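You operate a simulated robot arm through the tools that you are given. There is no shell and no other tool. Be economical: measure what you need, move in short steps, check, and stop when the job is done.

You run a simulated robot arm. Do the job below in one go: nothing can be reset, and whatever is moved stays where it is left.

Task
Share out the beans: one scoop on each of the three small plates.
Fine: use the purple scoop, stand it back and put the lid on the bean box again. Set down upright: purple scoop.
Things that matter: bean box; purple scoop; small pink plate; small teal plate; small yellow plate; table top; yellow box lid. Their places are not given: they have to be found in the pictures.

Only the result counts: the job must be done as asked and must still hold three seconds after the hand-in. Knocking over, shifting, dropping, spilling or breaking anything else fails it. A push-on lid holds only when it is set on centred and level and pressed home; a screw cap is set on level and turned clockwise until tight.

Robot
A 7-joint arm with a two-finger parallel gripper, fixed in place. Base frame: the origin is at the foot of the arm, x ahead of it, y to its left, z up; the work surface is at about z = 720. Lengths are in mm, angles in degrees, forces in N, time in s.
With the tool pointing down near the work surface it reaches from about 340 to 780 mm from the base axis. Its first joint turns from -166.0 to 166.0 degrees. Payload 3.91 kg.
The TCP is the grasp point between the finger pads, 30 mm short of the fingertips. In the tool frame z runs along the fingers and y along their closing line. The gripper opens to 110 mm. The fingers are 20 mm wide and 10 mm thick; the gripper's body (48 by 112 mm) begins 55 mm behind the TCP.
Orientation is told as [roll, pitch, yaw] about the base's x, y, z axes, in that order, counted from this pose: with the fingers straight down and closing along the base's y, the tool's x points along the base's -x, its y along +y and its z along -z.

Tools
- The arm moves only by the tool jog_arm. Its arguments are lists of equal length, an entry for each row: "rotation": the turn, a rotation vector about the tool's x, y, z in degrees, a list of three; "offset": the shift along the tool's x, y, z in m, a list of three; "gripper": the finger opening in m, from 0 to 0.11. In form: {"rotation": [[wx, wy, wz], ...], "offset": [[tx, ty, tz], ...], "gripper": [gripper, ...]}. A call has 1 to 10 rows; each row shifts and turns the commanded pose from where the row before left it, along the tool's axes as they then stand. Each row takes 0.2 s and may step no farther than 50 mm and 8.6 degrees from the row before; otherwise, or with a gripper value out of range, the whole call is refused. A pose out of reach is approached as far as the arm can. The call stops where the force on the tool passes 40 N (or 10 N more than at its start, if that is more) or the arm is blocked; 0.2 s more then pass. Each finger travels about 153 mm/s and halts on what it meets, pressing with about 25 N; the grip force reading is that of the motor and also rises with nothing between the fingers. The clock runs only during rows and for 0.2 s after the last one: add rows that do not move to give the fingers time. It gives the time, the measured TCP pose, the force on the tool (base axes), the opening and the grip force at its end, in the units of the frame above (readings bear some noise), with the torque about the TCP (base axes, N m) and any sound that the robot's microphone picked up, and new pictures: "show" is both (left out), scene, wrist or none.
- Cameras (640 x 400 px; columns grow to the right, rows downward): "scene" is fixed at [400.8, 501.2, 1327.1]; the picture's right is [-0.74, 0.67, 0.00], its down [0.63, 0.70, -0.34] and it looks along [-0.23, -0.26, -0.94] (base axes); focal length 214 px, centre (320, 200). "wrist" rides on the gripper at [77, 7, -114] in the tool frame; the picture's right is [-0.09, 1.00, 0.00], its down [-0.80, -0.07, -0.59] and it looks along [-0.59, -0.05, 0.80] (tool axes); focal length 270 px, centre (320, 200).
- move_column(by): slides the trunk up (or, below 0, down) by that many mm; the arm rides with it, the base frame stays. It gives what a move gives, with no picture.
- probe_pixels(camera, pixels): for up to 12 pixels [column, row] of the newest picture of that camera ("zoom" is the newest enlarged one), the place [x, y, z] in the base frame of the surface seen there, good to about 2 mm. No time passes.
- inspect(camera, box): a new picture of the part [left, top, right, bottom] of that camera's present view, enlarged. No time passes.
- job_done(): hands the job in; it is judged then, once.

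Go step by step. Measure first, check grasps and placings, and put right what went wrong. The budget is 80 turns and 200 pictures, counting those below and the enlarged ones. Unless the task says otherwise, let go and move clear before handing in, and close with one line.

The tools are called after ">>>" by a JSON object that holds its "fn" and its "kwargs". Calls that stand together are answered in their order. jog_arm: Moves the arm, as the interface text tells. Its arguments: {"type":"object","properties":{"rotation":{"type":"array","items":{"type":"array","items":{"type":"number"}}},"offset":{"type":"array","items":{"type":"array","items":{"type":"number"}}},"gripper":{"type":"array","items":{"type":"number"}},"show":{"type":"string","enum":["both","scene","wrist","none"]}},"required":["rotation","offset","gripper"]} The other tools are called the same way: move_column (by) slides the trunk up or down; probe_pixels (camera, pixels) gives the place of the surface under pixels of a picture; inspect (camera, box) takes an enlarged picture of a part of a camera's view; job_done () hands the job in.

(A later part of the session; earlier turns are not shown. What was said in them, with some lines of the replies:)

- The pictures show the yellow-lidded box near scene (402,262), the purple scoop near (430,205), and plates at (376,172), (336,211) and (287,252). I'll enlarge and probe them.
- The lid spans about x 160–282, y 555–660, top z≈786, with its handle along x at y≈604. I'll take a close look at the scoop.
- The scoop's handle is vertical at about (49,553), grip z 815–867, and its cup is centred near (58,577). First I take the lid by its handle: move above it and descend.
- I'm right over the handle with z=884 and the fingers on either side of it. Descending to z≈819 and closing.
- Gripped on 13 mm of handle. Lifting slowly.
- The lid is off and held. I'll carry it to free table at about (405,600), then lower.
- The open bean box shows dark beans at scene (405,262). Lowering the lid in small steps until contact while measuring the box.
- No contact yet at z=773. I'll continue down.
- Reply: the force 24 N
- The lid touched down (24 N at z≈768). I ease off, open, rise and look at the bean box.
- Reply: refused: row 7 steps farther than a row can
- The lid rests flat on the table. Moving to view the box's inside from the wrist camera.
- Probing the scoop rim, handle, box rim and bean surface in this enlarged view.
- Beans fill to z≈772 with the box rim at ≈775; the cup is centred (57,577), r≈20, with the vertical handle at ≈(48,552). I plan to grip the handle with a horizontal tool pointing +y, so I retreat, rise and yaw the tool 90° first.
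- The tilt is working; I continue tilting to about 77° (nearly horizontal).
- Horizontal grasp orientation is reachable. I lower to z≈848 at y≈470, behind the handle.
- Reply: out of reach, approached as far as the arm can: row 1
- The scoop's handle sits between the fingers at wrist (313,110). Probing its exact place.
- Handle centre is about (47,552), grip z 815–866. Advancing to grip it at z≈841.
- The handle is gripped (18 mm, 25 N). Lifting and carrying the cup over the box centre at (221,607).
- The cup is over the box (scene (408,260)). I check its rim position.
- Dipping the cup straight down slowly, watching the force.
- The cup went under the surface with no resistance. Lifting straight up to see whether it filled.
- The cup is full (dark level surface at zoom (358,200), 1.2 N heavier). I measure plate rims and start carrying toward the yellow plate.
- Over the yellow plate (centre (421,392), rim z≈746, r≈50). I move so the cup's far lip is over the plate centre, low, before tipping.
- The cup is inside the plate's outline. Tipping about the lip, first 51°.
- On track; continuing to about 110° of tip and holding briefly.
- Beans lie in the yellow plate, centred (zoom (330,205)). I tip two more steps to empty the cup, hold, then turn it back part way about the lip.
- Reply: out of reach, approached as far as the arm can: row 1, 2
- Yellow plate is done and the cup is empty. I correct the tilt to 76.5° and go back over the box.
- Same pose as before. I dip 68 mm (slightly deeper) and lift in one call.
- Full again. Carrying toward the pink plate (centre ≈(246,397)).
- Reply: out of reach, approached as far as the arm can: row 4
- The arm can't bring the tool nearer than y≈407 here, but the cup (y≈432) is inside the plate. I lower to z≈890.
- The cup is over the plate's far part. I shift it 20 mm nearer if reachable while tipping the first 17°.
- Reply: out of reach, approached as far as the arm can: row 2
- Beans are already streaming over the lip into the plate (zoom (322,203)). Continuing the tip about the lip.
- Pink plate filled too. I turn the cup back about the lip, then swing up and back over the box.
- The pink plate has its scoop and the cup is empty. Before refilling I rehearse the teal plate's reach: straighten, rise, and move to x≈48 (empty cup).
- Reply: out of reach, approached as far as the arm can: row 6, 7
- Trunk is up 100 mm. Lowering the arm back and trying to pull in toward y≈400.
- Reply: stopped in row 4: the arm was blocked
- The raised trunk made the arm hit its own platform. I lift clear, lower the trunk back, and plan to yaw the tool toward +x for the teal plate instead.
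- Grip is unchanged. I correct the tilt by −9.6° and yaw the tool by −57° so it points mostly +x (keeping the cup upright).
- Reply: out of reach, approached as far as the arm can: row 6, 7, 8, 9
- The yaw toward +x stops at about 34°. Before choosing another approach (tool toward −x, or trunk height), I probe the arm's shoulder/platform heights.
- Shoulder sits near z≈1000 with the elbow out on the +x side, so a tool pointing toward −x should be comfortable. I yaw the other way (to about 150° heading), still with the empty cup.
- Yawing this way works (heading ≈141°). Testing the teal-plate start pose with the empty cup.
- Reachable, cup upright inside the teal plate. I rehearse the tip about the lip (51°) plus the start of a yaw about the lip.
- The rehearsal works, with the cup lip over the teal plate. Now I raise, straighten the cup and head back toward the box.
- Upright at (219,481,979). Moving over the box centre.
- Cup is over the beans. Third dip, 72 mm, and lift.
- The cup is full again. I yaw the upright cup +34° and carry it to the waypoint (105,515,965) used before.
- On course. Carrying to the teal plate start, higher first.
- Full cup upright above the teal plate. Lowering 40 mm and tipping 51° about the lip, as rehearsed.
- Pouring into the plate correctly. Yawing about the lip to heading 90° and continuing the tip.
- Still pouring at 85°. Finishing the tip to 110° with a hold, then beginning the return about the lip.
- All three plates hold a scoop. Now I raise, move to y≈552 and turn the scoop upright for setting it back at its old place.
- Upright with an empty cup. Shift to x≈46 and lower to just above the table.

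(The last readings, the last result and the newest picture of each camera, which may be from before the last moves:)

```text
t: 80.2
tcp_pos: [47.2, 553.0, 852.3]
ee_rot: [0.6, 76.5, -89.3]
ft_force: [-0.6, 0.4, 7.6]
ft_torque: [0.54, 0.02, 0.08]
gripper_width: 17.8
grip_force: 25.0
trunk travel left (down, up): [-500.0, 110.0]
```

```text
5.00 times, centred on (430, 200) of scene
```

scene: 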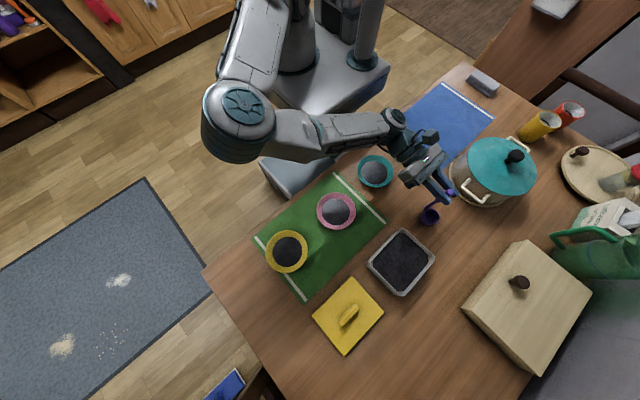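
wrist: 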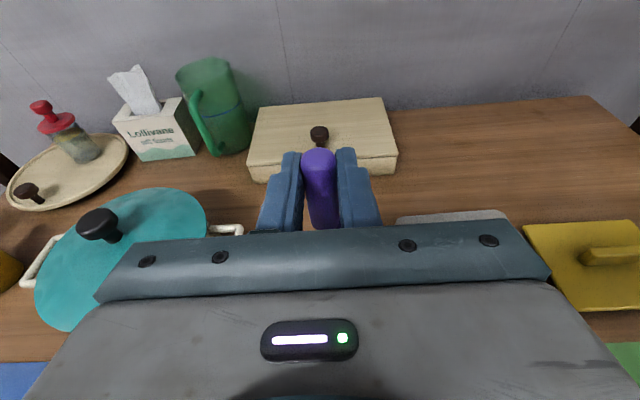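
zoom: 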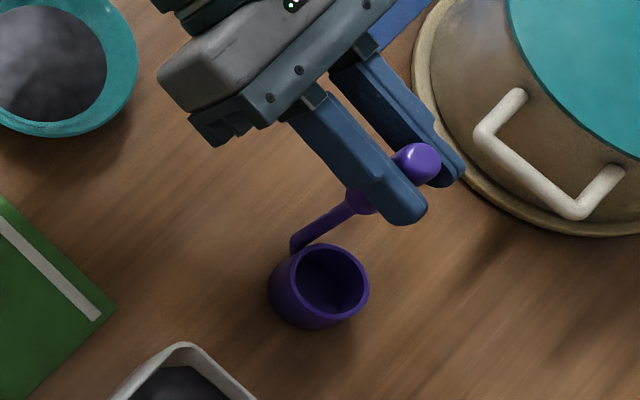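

There's 7.6 N at z=852, 9 mm earlier than expected, so the scoop may have pivoted or slid in the grip. I probe its rim and handle.

>>> {"fn": "probe_pixels", "kwargs": {"camera": "zoom", "pixels": [[422, 160], [408, 150], [362, 205], [320, 222], [296, 245], [320, 245], [367, 285], [335, 315], [285, 275], [280, 295], [330, 275], [350, 262]]}}

>>> {"fn": "inspect", "kwargs": {"camera": "wrist", "box": [240, 130, 400, 240]}}

```text
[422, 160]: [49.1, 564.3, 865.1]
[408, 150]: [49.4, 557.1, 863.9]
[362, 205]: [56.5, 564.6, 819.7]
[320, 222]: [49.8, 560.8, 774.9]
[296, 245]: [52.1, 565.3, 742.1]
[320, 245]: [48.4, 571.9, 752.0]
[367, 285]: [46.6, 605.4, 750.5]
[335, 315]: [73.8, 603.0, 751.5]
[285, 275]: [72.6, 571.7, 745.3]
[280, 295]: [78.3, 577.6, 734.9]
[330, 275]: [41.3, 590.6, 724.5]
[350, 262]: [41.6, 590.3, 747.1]
```

```text
3.64 times, centred on (320, 185) of wrist
```

zoom: 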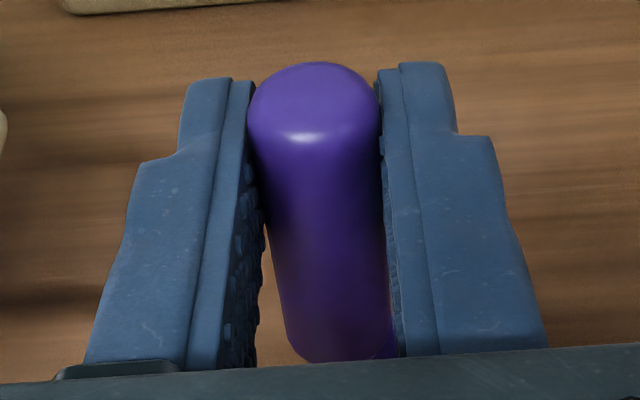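

The scoop stands upright on the table (rim 751, floor 724), just slid ~9 mm within the grip, so it's ~10 mm off its old place in y. I lift slightly, shift (−3,−10) and set it down again.

>>> {"fn": "jog_arm", "kwargs": {"rotation": [[0, 0, 0], [0, 0, 0], [0, 0, 0], [0, 0, 0], [0, 0, 0]], "offset": [[0.0058, 0, -0.0014], [-0.0023, -0.003, -0.0098], [0, 0, 0], [-0.0039, 0, 0.0009], [0, 0, 0]], "gripper": [0, 0, 0, 0, 0], "show": "none"}}

```text
t: 81.4
tcp_pos: [44.2, 542.2, 852.6]
ee_rot: [0.4, 76.4, -89.3]
ft_force: [-0.5, -0.1, -0.7]
ft_torque: [0.01, 0.0, -0.03]
gripper_width: 18.0
grip_force: 25.0
trunk travel left (down, up): [-500.0, 110.0]
```

Not touching yet (−0.7 N); lowering in 1 mm steps.

>>> {"fn": "jog_arm", "kwargs": {"rotation": [[0, 0, 0], [0, 0, 0], [0, 0, 0]], "offset": [[-0.001, 0, 0.0002], [-0.001, 0, 0.0002], [0, 0, 0]], "gripper": [0, 0, 0], "show": "scene"}}

>>> {"fn": "inspect", "kwargs": {"camera": "scene", "box": [390, 160, 470, 240]}}

>>> {"fn": "probe_pixels", "kwargs": {"camera": "zoom", "pixels": [[418, 150], [405, 142], [320, 240], [362, 278], [328, 303], [330, 265], [320, 215], [292, 235]]}}

```text
t: 82.2
tcp_pos: [44.3, 540.8, 853.6]
ee_rot: [0.5, 76.8, -89.3]
ft_force: [0.4, 1.2, 11.0]
ft_torque: [0.74, -0.06, -0.02]
gripper_width: 17.8
grip_force: 24.6
trunk travel left (down, up): [-500.0, 110.0]
```

scene: 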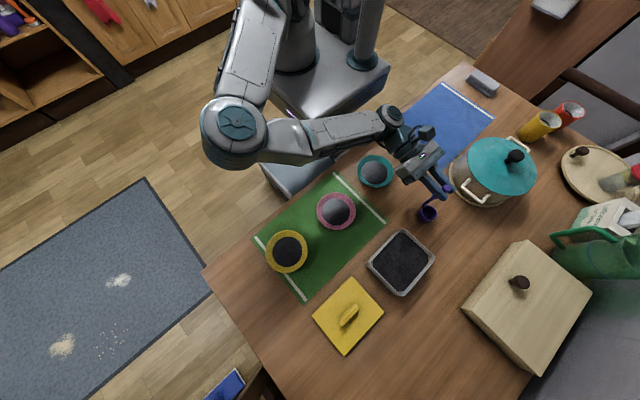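

```text
5.00 times, centred on (430, 200) of scene
```

zoom: 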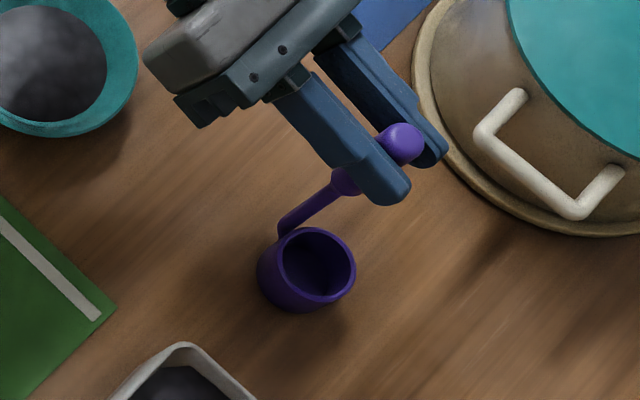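

```text
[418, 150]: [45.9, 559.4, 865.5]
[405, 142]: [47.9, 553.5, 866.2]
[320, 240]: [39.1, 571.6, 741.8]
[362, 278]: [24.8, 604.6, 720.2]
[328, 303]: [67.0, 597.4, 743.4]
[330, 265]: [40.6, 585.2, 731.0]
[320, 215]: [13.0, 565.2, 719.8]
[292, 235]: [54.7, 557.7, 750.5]
```

Contact again (11 N, with a moment about x, suggesting the far edge bears first). I check the cup for tilt.

>>> {"fn": "probe_pixels", "kwargs": {"camera": "zoom", "pixels": [[302, 230], [354, 262], [310, 305], [272, 262], [285, 240], [345, 290], [310, 210], [330, 197], [283, 228], [350, 175], [410, 150], [310, 275]]}}

>>> {"fn": "inspect", "kwargs": {"camera": "wrist", "box": [240, 130, 400, 240]}}

```text
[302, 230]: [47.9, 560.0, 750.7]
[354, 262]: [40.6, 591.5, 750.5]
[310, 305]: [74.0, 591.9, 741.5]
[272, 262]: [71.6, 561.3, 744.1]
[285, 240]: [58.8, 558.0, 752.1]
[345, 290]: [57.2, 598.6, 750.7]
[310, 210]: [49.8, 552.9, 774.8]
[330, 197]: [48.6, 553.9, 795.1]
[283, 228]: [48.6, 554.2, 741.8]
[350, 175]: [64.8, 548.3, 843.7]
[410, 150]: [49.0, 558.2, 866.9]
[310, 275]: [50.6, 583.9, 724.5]
```

```text
3.64 times, centred on (320, 185) of wrist
```

zoom: 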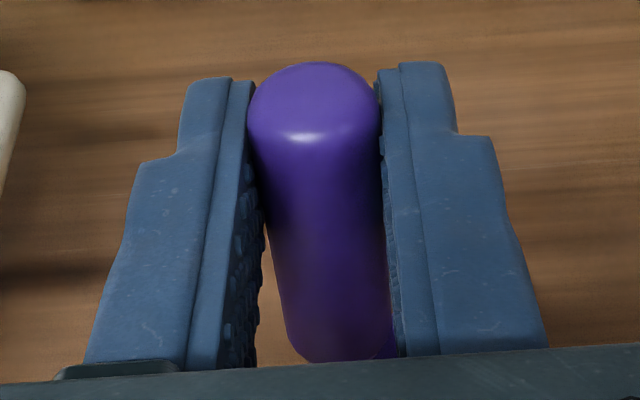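

The rim is level (750–752 all round) and the shaft vertical at (49,553.5), matching its original spot. Easing off, opening and backing away along the tool axis.

>>> {"fn": "jog_arm", "kwargs": {"rotation": [[0, 0, 0], [0, 0, 0], [0, 0, 0], [0, 0, 0], [0, 0, 0], [0, 0, 0], [0, 0, 0], [0, 0, 0], [0, 0, 0]], "offset": [[0.001, 0, 0], [0, 0, 0], [0, 0, 0], [0, 0, 0], [0, 0, 0], [0, 0, -0.02], [0.006, 0, -0.025], [0.03, 0, -0.02], [0.045, 0, 0]], "gripper": [0, 0.024, 0.032, 0.045, 0.05, 0.05, 0.05, 0.05, 0.05]}}

>>> {"fn": "inspect", "kwargs": {"camera": "scene", "box": [390, 160, 470, 240]}}

```text
t: 84.2
tcp_pos: [45.1, 498.5, 948.1]
ee_rot: [0.4, 76.3, -89.2]
ft_force: [0.0, -0.2, -0.3]
ft_torque: [-0.02, -0.01, 0.01]
gripper_width: 50.2
grip_force: 0.1
trunk travel left (down, up): [-500.0, 110.0]
```

scene: 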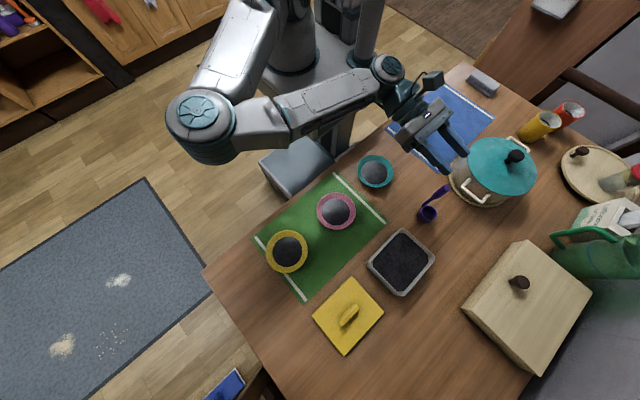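
wrist: 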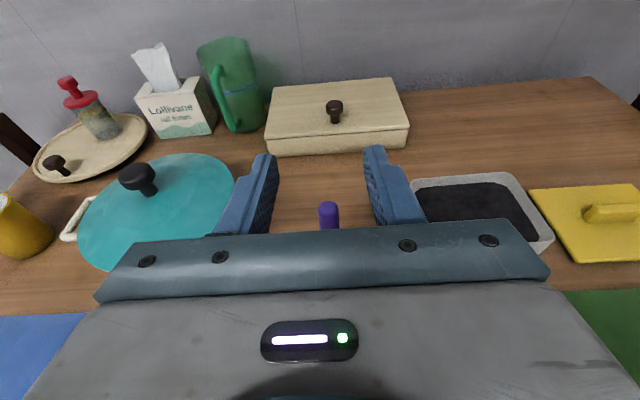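

```text
5.00 times, centred on (430, 200) of scene
```

zoom: 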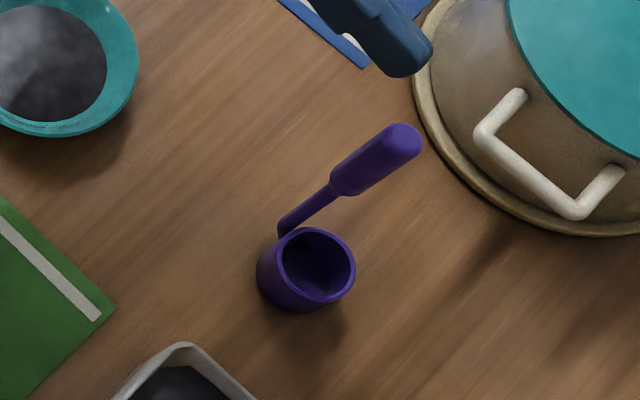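

The scoop stands upright on its own. Now I raise and bring the tool back to pointing down, moving toward the lid.

>>> {"fn": "jog_arm", "kwargs": {"rotation": [[0, 0, 0], [0, -8.5, 0], [0, -8.5, 0], [0, -8.5, 0], [0, -8.5, 0], [0, -8.5, 0], [0, -8.5, 0], [0, -8.5, 0], [0, -8.5, 0], [0, -8.3, 0]], "offset": [[0.045, 0, 0], [0.03, 0.02, 0], [0.01, 0.03, 0], [0, 0.035, 0], [0, 0.035, 0], [0, 0.035, 0], [0, 0.035, 0], [0, 0.035, 0], [0, 0.035, 0], [0, 0.035, 0]], "gripper": [0.05, 0.05, 0.05, 0.05, 0.05, 0.05, 0.05, 0.05, 0.05, 0.05], "show": "none"}}

>>> {"fn": "jog_arm", "kwargs": {"rotation": [[0, 0, -8.5], [0, 0, -8.5], [0, 0, -8.5], [0, 0, -8.5], [0, 0, -8.5], [0, 0, -8.5], [0, 0, -8.5], [0, 0, -8.5], [0, 0, -8.5], [0, 0, -8.5]], "offset": [[0, 0, 0], [0, 0, 0], [0, 0, 0], [0, 0, 0], [0, 0, 0], [0, 0, 0], [0, 0, 0], [0, 0, 0], [0, 0, 0], [0, 0, 0]], "gripper": [0.05, 0.05, 0.05, 0.05, 0.05, 0.05, 0.05, 0.05, 0.05, 0.05], "show": "scene"}}

```text
t: 86.4
tcp_pos: [339.3, 519.9, 1027.4]
ee_rot: [0.0, 0.0, -89.6]
ft_force: [-0.6, -0.1, -0.3]
ft_torque: [-0.03, -0.01, 0.02]
gripper_width: 50.2
grip_force: 0.0
trunk travel left (down, up): [-500.0, 110.0]
```

```text
t: 88.6
tcp_pos: [336.7, 521.9, 1028.9]
ee_rot: [0.2, -0.1, -4.5]
ft_force: [-0.1, 0.6, -0.5]
ft_torque: [-0.01, 0.0, -0.03]
gripper_width: 49.8
grip_force: 0.0
trunk travel left (down, up): [-500.0, 110.0]
```

scene: 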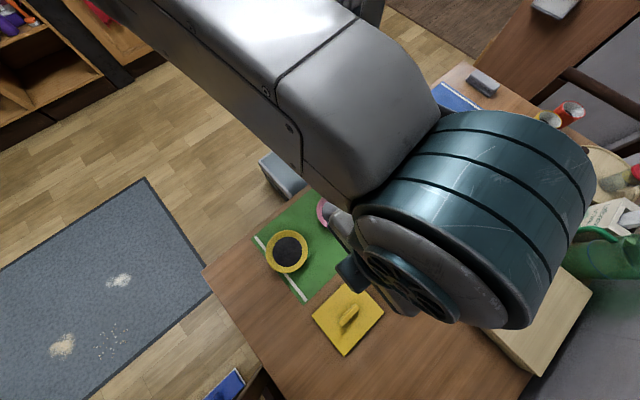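

Correcting the last 4.4° of yaw and moving over the lid handle at (404.6,605).

>>> {"fn": "jog_arm", "kwargs": {"rotation": [[0, 0, -4.4], [0, 0, 0], [0, 0, 0], [0, 0, 0], [0, 0, 0], [0, 0, 0], [0, 0, 0]], "offset": [[0, 0, 0], [-0.034, 0.035, 0], [-0.034, 0.035, 0], [0, 0.013, 0.04], [0, 0, 0.045], [0, 0, 0.045], [0, 0, 0.045]], "gripper": [0.05, 0.05, 0.05, 0.05, 0.05, 0.05, 0.05]}}

```text
t: 90.2
tcp_pos: [405.2, 602.8, 852.6]
ee_rot: [0.0, -0.1, -0.2]
ft_force: [-0.3, 0.2, -0.1]
ft_torque: [-0.04, 0.01, 0.01]
gripper_width: 50.3
grip_force: 0.1
trunk travel left (down, up): [-500.0, 110.0]
```

scene: 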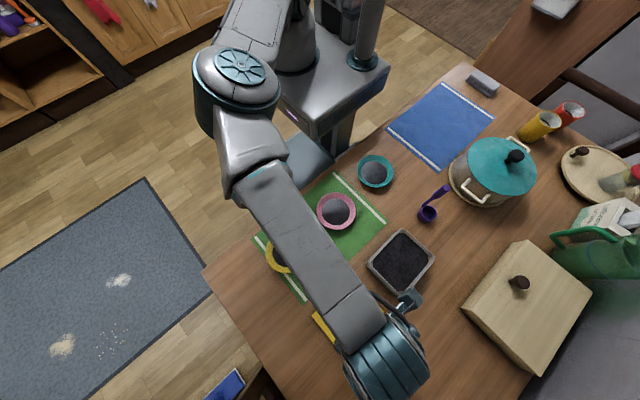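
wrist: 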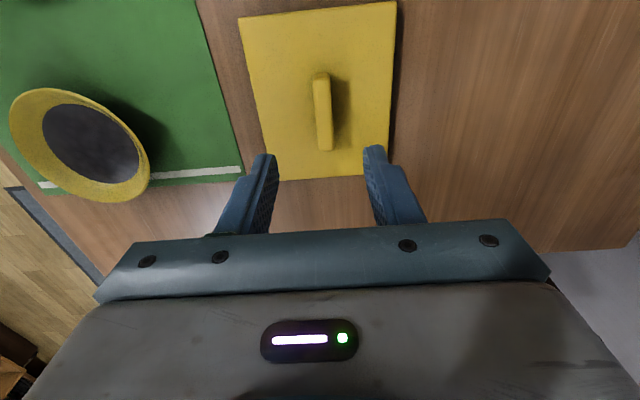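

Handle lies between the fingers. Descending to z≈769 and gripping.

>>> {"fn": "jog_arm", "kwargs": {"rotation": [[0, 0, 0], [0, 0, 0], [0, 0, 0], [0, 0, 0], [0, 0, 0], [0, 0, 0], [0, 0, 0]], "offset": [[0, 0.002, 0.04], [0, 0, 0.03], [0, 0, 0.014], [0, 0, 0], [0, 0, 0], [0, 0, 0], [0, 0, 0]], "gripper": [0.05, 0.05, 0.05, 0.05, 0.0, 0.0, 0.0], "show": "wrist"}}

>>> {"fn": "probe_pixels", "kwargs": {"camera": "scene", "pixels": [[402, 230], [368, 262], [434, 262], [404, 230], [371, 262], [397, 232], [402, 294], [415, 240]]}}

>>> {"fn": "inspect", "kwargs": {"camera": "scene", "box": [360, 220, 450, 310]}}

```text
t: 91.8
tcp_pos: [406.8, 606.0, 768.8]
ee_rot: [0.1, -0.1, -0.2]
ft_force: [-0.1, 0.5, 0.1]
ft_torque: [0.01, 0.0, -0.03]
gripper_width: 13.0
grip_force: 24.8
trunk travel left (down, up): [-500.0, 110.0]
```

wrist: 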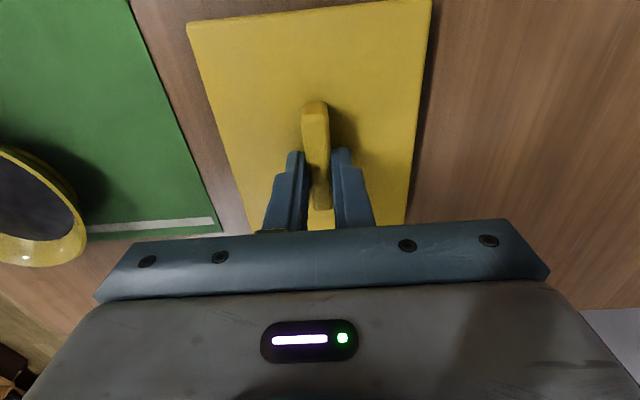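

```text
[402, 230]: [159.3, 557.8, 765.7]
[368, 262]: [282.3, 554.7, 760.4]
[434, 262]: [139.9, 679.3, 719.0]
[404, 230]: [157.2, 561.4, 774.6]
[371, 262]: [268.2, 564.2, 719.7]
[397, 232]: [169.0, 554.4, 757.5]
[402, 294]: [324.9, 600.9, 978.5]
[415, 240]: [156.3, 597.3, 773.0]
```

```text
4.44 times, centred on (405, 265) of scene
```

zoom: 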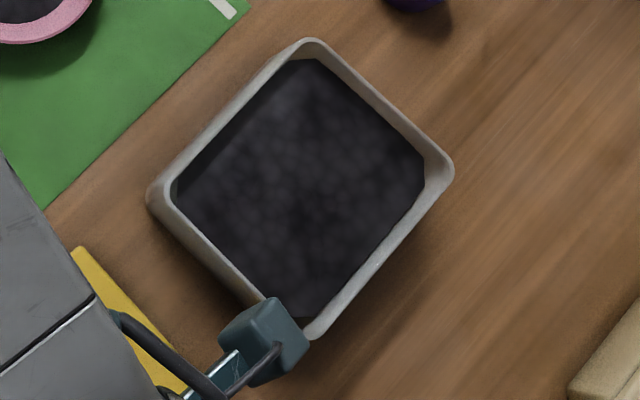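

Lid gripped again (13 mm); the box's outer edges are x≈157–282, y≈554–660. Lifting and carrying it above the box.

>>> {"fn": "jog_arm", "kwargs": {"rotation": [[0, 0, 0], [0, 0, 0], [0, 0, 0], [0, 0, 0], [0, 0, 0], [0, 0, 0], [0, 0, 0], [0, 0, 0], [0, 0, 0]], "offset": [[0, 0, -0.01], [0, 0, -0.03], [0, 0, -0.04], [0, 0, -0.03], [0.046, 0, 0], [0.046, 0, 0], [0.046, 0, 0], [0.046, 0, 0], [0, 0, 0]], "gripper": [0, 0, 0, 0, 0, 0, 0, 0, 0]}}

>>> {"fn": "inspect", "kwargs": {"camera": "scene", "box": [360, 200, 460, 310]}}

```text
t: 93.8
tcp_pos: [221.3, 608.1, 879.5]
ee_rot: [0.1, -0.1, -0.4]
ft_force: [-1.6, -0.4, -0.8]
ft_torque: [0.01, 0.02, 0.0]
gripper_width: 12.8
grip_force: 25.0
trunk travel left (down, up): [-500.0, 110.0]
```

scene: 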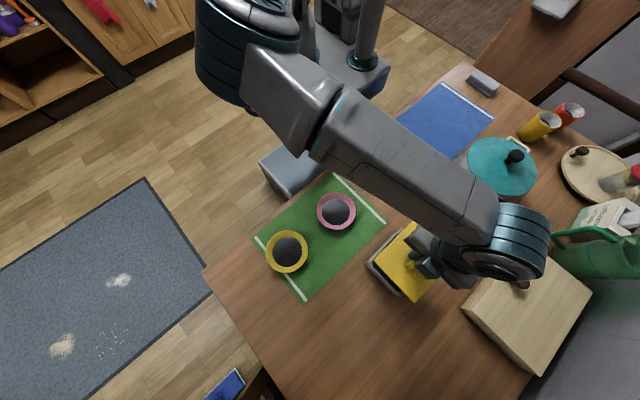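
wrist: 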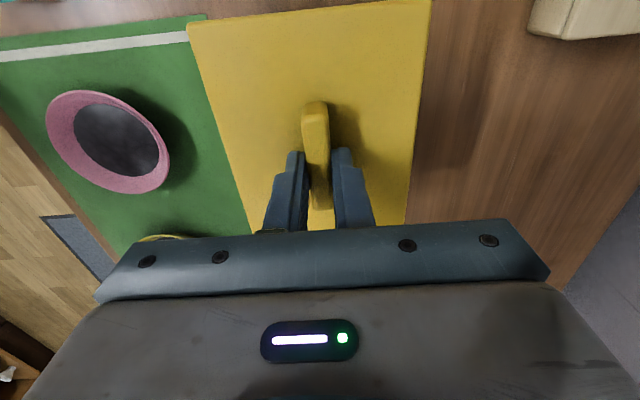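

```text
3.64 times, centred on (410, 255) of scene
```

zoom: 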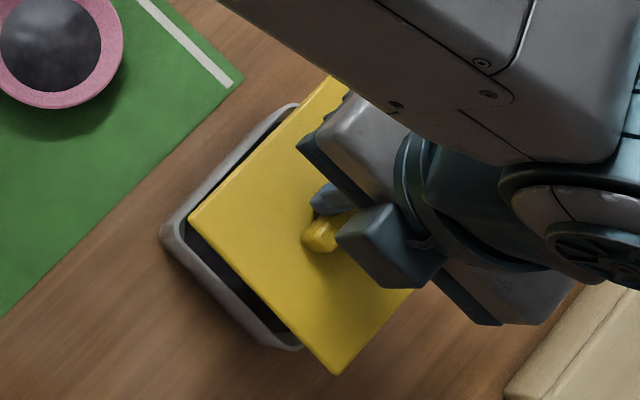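

Measuring the held lid's edges versus the box.

>>> {"fn": "probe_pixels", "kwargs": {"camera": "zoom", "pixels": [[194, 217], [338, 368], [260, 292], [230, 180], [300, 108], [375, 325], [172, 235], [280, 338], [325, 232], [312, 240], [230, 300], [200, 185]]}}

>>> {"fn": "probe_pixels", "kwargs": {"camera": "wrist", "pixels": [[192, 26], [427, 5], [422, 120], [222, 120], [310, 16], [240, 20], [400, 6]]}}

```text
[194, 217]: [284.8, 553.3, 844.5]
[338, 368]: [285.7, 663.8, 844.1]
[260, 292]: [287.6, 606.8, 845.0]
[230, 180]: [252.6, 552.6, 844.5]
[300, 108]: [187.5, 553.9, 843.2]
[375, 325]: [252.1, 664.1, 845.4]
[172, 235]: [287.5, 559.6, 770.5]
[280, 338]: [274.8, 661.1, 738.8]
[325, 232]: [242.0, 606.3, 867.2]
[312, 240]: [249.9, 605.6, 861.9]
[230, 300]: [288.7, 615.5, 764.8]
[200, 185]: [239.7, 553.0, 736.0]
```

```text
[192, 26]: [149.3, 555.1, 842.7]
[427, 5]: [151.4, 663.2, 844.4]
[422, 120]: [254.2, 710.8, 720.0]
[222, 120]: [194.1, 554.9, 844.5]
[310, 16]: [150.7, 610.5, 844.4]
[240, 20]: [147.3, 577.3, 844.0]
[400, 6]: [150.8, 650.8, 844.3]
```

Lid is within ~1 mm of the box's centre (edges x 150–287, y 553–664 against the box's 156–288, 554–661); I nudge (+1,−1) and lower toward the rim.

>>> {"fn": "jog_arm", "kwargs": {"rotation": [[0, 0, 0.2], [0, 0, 0], [0, 0, 0], [0, 0, 0], [0, 0, 0]], "offset": [[-0.001, -0.001, 0.02], [0, 0, 0.02], [0, 0, 0.008], [0, 0, 0.003], [0, 0, 0]], "gripper": [0, 0, 0, 0, 0]}}

>>> {"fn": "inspect", "kwargs": {"camera": "scene", "box": [350, 210, 450, 310]}}

```text
t: 95.0
tcp_pos: [223.0, 606.4, 828.3]
ee_rot: [0.1, -0.1, -0.4]
ft_force: [0.2, 1.0, -0.9]
ft_torque: [0.02, 0.03, 0.01]
gripper_width: 12.9
grip_force: 24.9
trunk travel left (down, up): [-500.0, 110.0]
```

scene: 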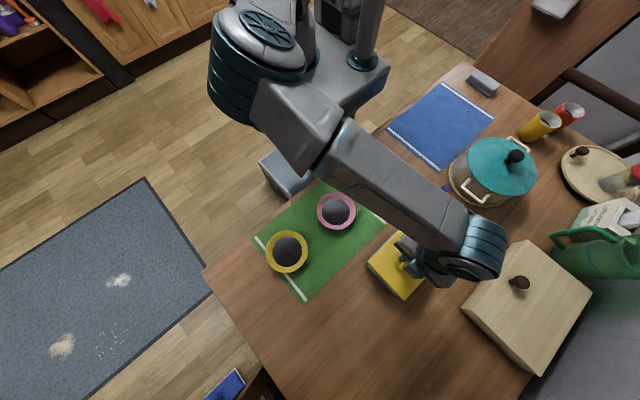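
wrist: 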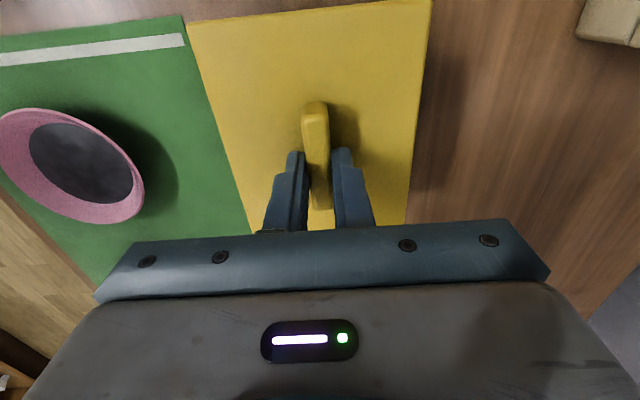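

```text
4.00 times, centred on (400, 260) of scene
```

zoom: 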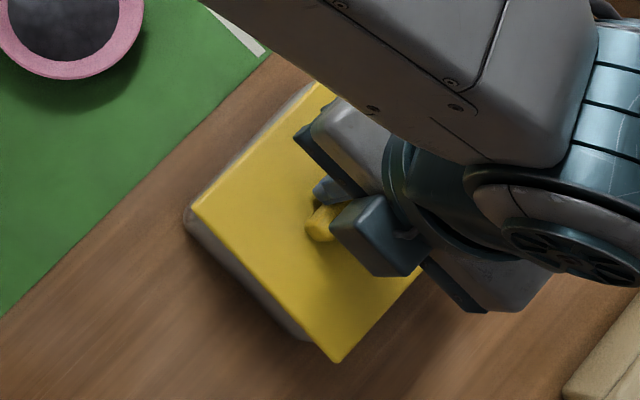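

Aligned. Pressing the lid down in small steps.

>>> {"fn": "jog_arm", "kwargs": {"rotation": [[0, 0, 0], [0, 0, 0], [0, 0, 0], [0, 0, 0], [0, 0, 0], [0, 0, 0]], "offset": [[0, 0, 0.002], [0, 0, 0.002], [0, 0, 0.002], [0, 0, 0.002], [0, 0, 0.001], [0, 0, 0]], "gripper": [0, 0, 0, 0, 0, 0], "show": "none"}}

```text
t: 96.4
tcp_pos: [223.1, 605.8, 821.7]
ee_rot: [0.3, -0.2, -0.4]
ft_force: [1.4, 2.2, 16.5]
ft_torque: [-0.01, 0.11, 0.01]
gripper_width: 13.0
grip_force: 24.9
trunk travel left (down, up): [-500.0, 110.0]
```

Contact at 16.5 N; I keep pressing to seat it.

>>> {"fn": "jog_arm", "kwargs": {"rotation": [[0, 0, 0], [0, 0, 0], [0, 0, 0], [0, 0, 0], [0, 0, 0]], "offset": [[0, 0, 0.0015], [0, 0, 0.0015], [0, 0, 0.0015], [0, 0, 0.0015], [0, 0, 0.0015]], "gripper": [0, 0, 0, 0, 0], "show": "scene"}}

>>> {"fn": "probe_pixels", "kwargs": {"camera": "scene", "pixels": [[372, 262], [404, 294], [390, 275], [385, 250], [395, 240], [404, 270]]}}

```text
t: 97.8
tcp_pos: [223.8, 607.4, 814.8]
ee_rot: [0.5, 0.0, -0.5]
ft_force: [-2.8, -5.9, 12.8]
ft_torque: [-0.6, 0.01, -0.04]
gripper_width: 13.2
grip_force: 25.2
trunk travel left (down, up): [-500.0, 110.0]
stopped in row 5: the force on the tool passed its limit at 40 N (the readings are from after the stop); the commanded pose is now the measured one
```

scene: 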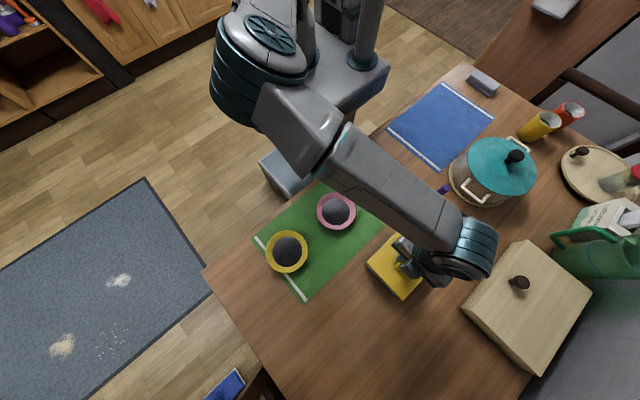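

```text
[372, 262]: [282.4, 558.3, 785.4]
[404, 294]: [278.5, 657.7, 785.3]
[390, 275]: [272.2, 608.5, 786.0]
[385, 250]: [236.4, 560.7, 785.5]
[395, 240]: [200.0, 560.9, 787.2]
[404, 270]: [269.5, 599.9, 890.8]
```

Lid top reads 785–787, the same as when it was originally closed (785–786), after a 40 N press. Releasing and rising to inspect it.

>>> {"fn": "jog_arm", "kwargs": {"rotation": [[0, 0, 0], [0, 0, 0], [0, 0, 0], [0, 0, 0], [0, 0, 0], [0, 0, 0], [0, 0, 0], [0, 0, 0]], "offset": [[0, 0, -0.002], [0, 0, 0], [0, 0, 0], [0, 0, -0.04], [0, 0, -0.045], [0, 0, -0.045], [0.045, 0, 0], [0.045, 0, 0]], "gripper": [0, 0.035, 0.04, 0.04, 0.04, 0.04, 0.04, 0.04]}}

>>> {"fn": "inspect", "kwargs": {"camera": "scene", "box": [360, 210, 460, 310]}}

>>> {"fn": "inspect", "kwargs": {"camera": "wrist", "box": [220, 20, 460, 240]}}

```text
t: 99.6
tcp_pos: [134.3, 607.2, 943.7]
ee_rot: [0.3, -0.1, -0.4]
ft_force: [-0.7, 0.4, -1.4]
ft_torque: [-0.02, -0.05, 0.03]
gripper_width: 40.0
grip_force: 0.0
trunk travel left (down, up): [-500.0, 110.0]
```

scene: 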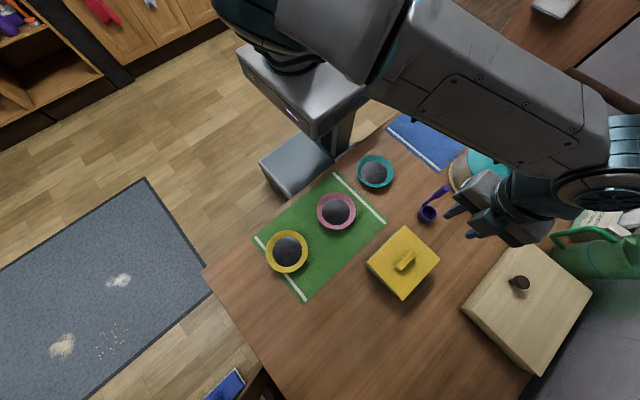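
wrist: 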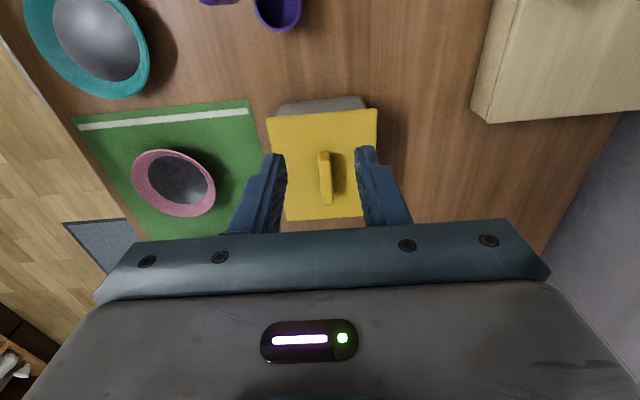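

```text
4.00 times, centred on (410, 260) of scene
```

zoom: 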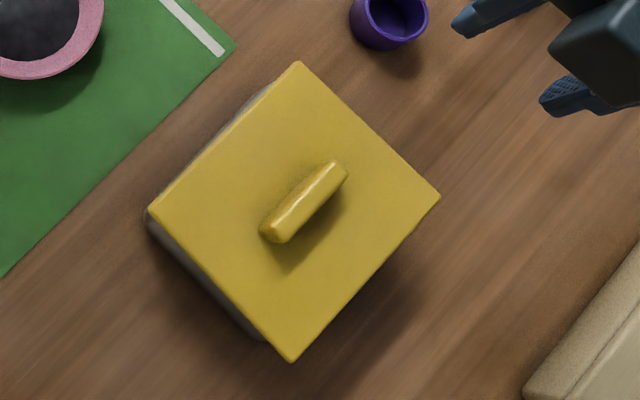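

```text
1.82 times, centred on (340, 130) of wrist
```

zoom: 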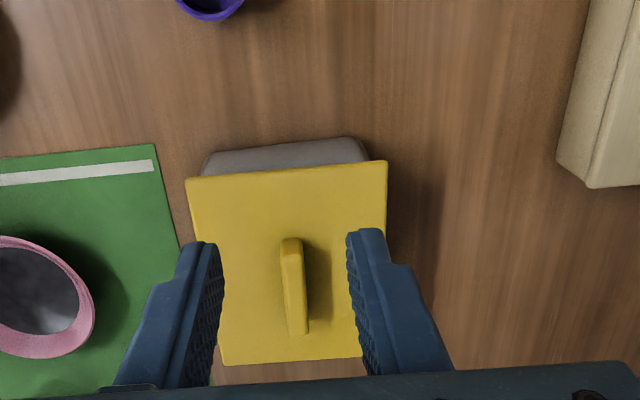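

The lid looks seated and centred. I probe its height near all corners and the edges to confirm level and centring.

>>> {"fn": "probe_pixels", "kwargs": {"camera": "zoom", "pixels": [[192, 184], [382, 167], [226, 358], [350, 350], [290, 172], [191, 230], [383, 220], [215, 165], [360, 150], [280, 155], [200, 170], [372, 158]]}}

>>> {"fn": "probe_pixels", "kwargs": {"camera": "scene", "pixels": [[404, 228], [436, 258], [403, 297], [369, 263], [386, 281], [387, 283], [420, 242], [420, 280], [385, 245], [383, 246]]}}

```text
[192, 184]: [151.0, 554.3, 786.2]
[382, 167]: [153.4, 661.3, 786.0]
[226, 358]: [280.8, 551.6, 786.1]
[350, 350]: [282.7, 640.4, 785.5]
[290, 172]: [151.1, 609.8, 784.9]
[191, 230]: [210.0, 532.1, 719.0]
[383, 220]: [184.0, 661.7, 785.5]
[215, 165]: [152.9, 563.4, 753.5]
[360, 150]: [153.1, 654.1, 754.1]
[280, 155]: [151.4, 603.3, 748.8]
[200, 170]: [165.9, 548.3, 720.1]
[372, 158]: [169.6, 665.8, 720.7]
```

```text
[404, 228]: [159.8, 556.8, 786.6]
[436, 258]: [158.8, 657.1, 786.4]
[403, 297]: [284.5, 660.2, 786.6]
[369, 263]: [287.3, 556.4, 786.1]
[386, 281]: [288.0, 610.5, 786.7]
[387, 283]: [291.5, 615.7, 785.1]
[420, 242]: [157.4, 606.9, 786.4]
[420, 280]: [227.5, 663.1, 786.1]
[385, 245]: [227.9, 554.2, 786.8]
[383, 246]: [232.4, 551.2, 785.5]
```

The lid is level (z 785–787 everywhere) and centred. To be sure it is home, I press once more on the handle's top with closed fingers.

>>> {"fn": "jog_arm", "kwargs": {"rotation": [[0, 0, 0], [0, 0, 0], [0, 0, 0], [0, 0, 0], [0, 0, 0], [0, 0, 0], [0, 0, 0]], "offset": [[-0.044, 0, 0], [-0.044, 0, 0], [0, 0, 0.045], [0, 0, 0.04], [0, 0, 0.01], [0, 0, 0.003], [0, 0, 0]], "gripper": [0, 0, 0, 0, 0, 0, 0], "show": "wrist"}}

>>> {"fn": "jog_arm", "kwargs": {"rotation": [[0, 0, 0], [0, 0, 0], [0, 0, 0], [0, 0, 0], [0, 0, 0], [0, 0, 0], [0, 0, 0], [0, 0, 0]], "offset": [[0, 0, 0.0015], [0, 0, 0.0015], [0, 0, 0.0015], [0, 0, 0.0015], [0, 0, 0.0015], [0, 0, 0.0015], [0, 0, 0.0015], [0, 0, 0.0015]], "gripper": [0, 0, 0, 0, 0, 0, 0, 0], "show": "none"}}

```text
t: 101.2
tcp_pos: [223.1, 607.5, 848.4]
ee_rot: [0.4, -0.1, -0.5]
ft_force: [1.2, -0.7, 0.3]
ft_torque: [0.0, -0.03, 0.02]
gripper_width: 0.1
grip_force: 24.7
trunk travel left (down, up): [-500.0, 110.0]
```

wrist: 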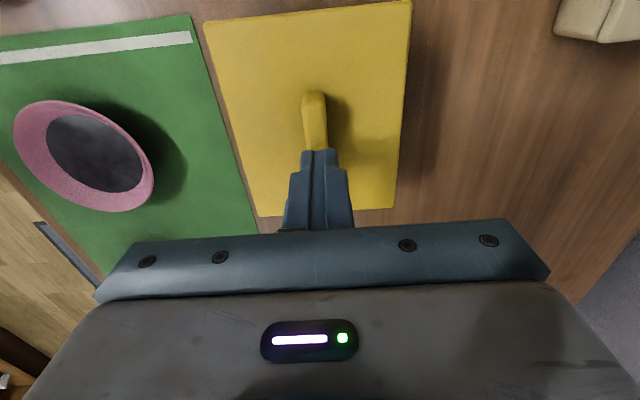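

```text
t: 103.0
tcp_pos: [223.0, 606.6, 839.5]
ee_rot: [0.6, -0.2, -0.4]
ft_force: [2.0, 1.4, 29.6]
ft_torque: [-0.01, -0.02, 0.09]
gripper_width: 0.0
grip_force: 24.9
trunk travel left (down, up): [-500.0, 110.0]
```

Pressing at 29.6 N on the centre and the lid isn't yielding. One more increment, then I withdraw and check everything.

>>> {"fn": "jog_arm", "kwargs": {"rotation": [[0, 0, 0], [0, 0, 0], [0, 0, 0]], "offset": [[0, 0, 0.001], [0, 0, 0.001], [0, 0, 0.001]], "gripper": [0, 0, 0], "show": "none"}}

>>> {"fn": "jog_arm", "kwargs": {"rotation": [[0, 0, 0], [0, 0, 0], [0, 0, 0], [0, 0, 0], [0, 0, 0], [0, 0, 0]], "offset": [[0, 0, -0.01], [0, 0, -0.045], [0, 0, -0.045], [0, 0, -0.045], [0, 0, -0.045], [0, -0.045, 0]], "gripper": [0, 0, 0, 0, 0, 0.03], "show": "both"}}

>>> {"fn": "inspect", "kwargs": {"camera": "scene", "box": [240, 140, 460, 310]}}

```text
t: 103.5
tcp_pos: [222.6, 608.9, 839.8]
ee_rot: [0.9, -0.2, -0.5]
ft_force: [-1.5, -6.6, 16.2]
ft_torque: [-0.26, 0.09, 0.01]
gripper_width: 0.0
grip_force: 25.6
trunk travel left (down, up): [-500.0, 110.0]
stopped in row 2: the force on the tool passed its limit at 42 N (the readings are from after the stop); the commanded pose is now the measured one
```

```text
t: 104.9
tcp_pos: [220.6, 559.5, 1028.2]
ee_rot: [0.7, -0.2, -0.6]
ft_force: [-1.1, -0.8, 0.9]
ft_torque: [-0.01, 0.04, -0.02]
gripper_width: 29.9
grip_force: 0.0
trunk travel left (down, up): [-500.0, 110.0]
```

scene: 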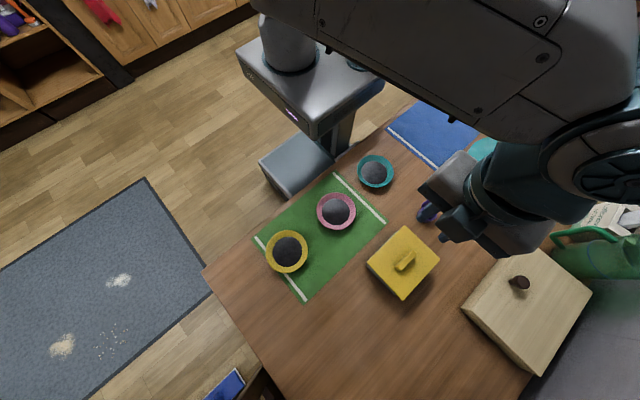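
wrist: 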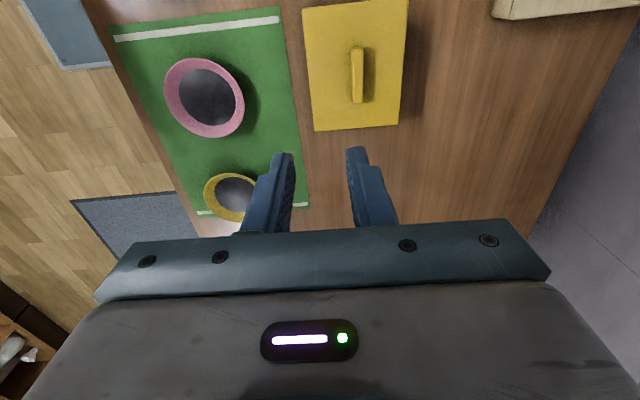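

```text
2.35 times, centred on (350, 225) of scene
```

zoom: 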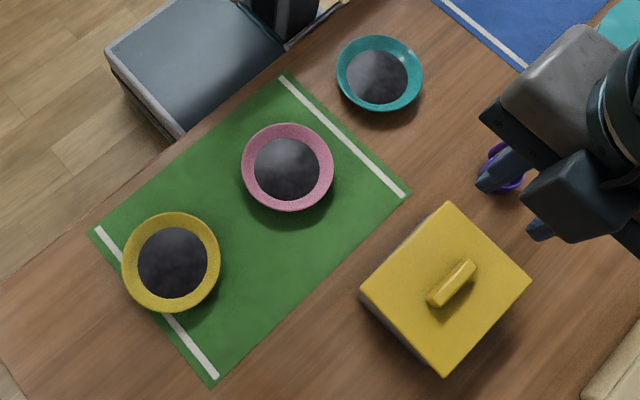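

The pictures show all three plates holding their beans, and the table is clean around them. The lid is level and seated after two 40 N presses, the scoop is standing and the gripper is clear, so I'm handing in.

>>> {"fn": "job_done", "kwargs": {}}

```text
The job is handed in.
```

I put one scoop of beans on each of the yellow, pink and teal plates, stood the purple scoop back upright in its place, and pressed the lid back onto the bean box; the job is handed in.
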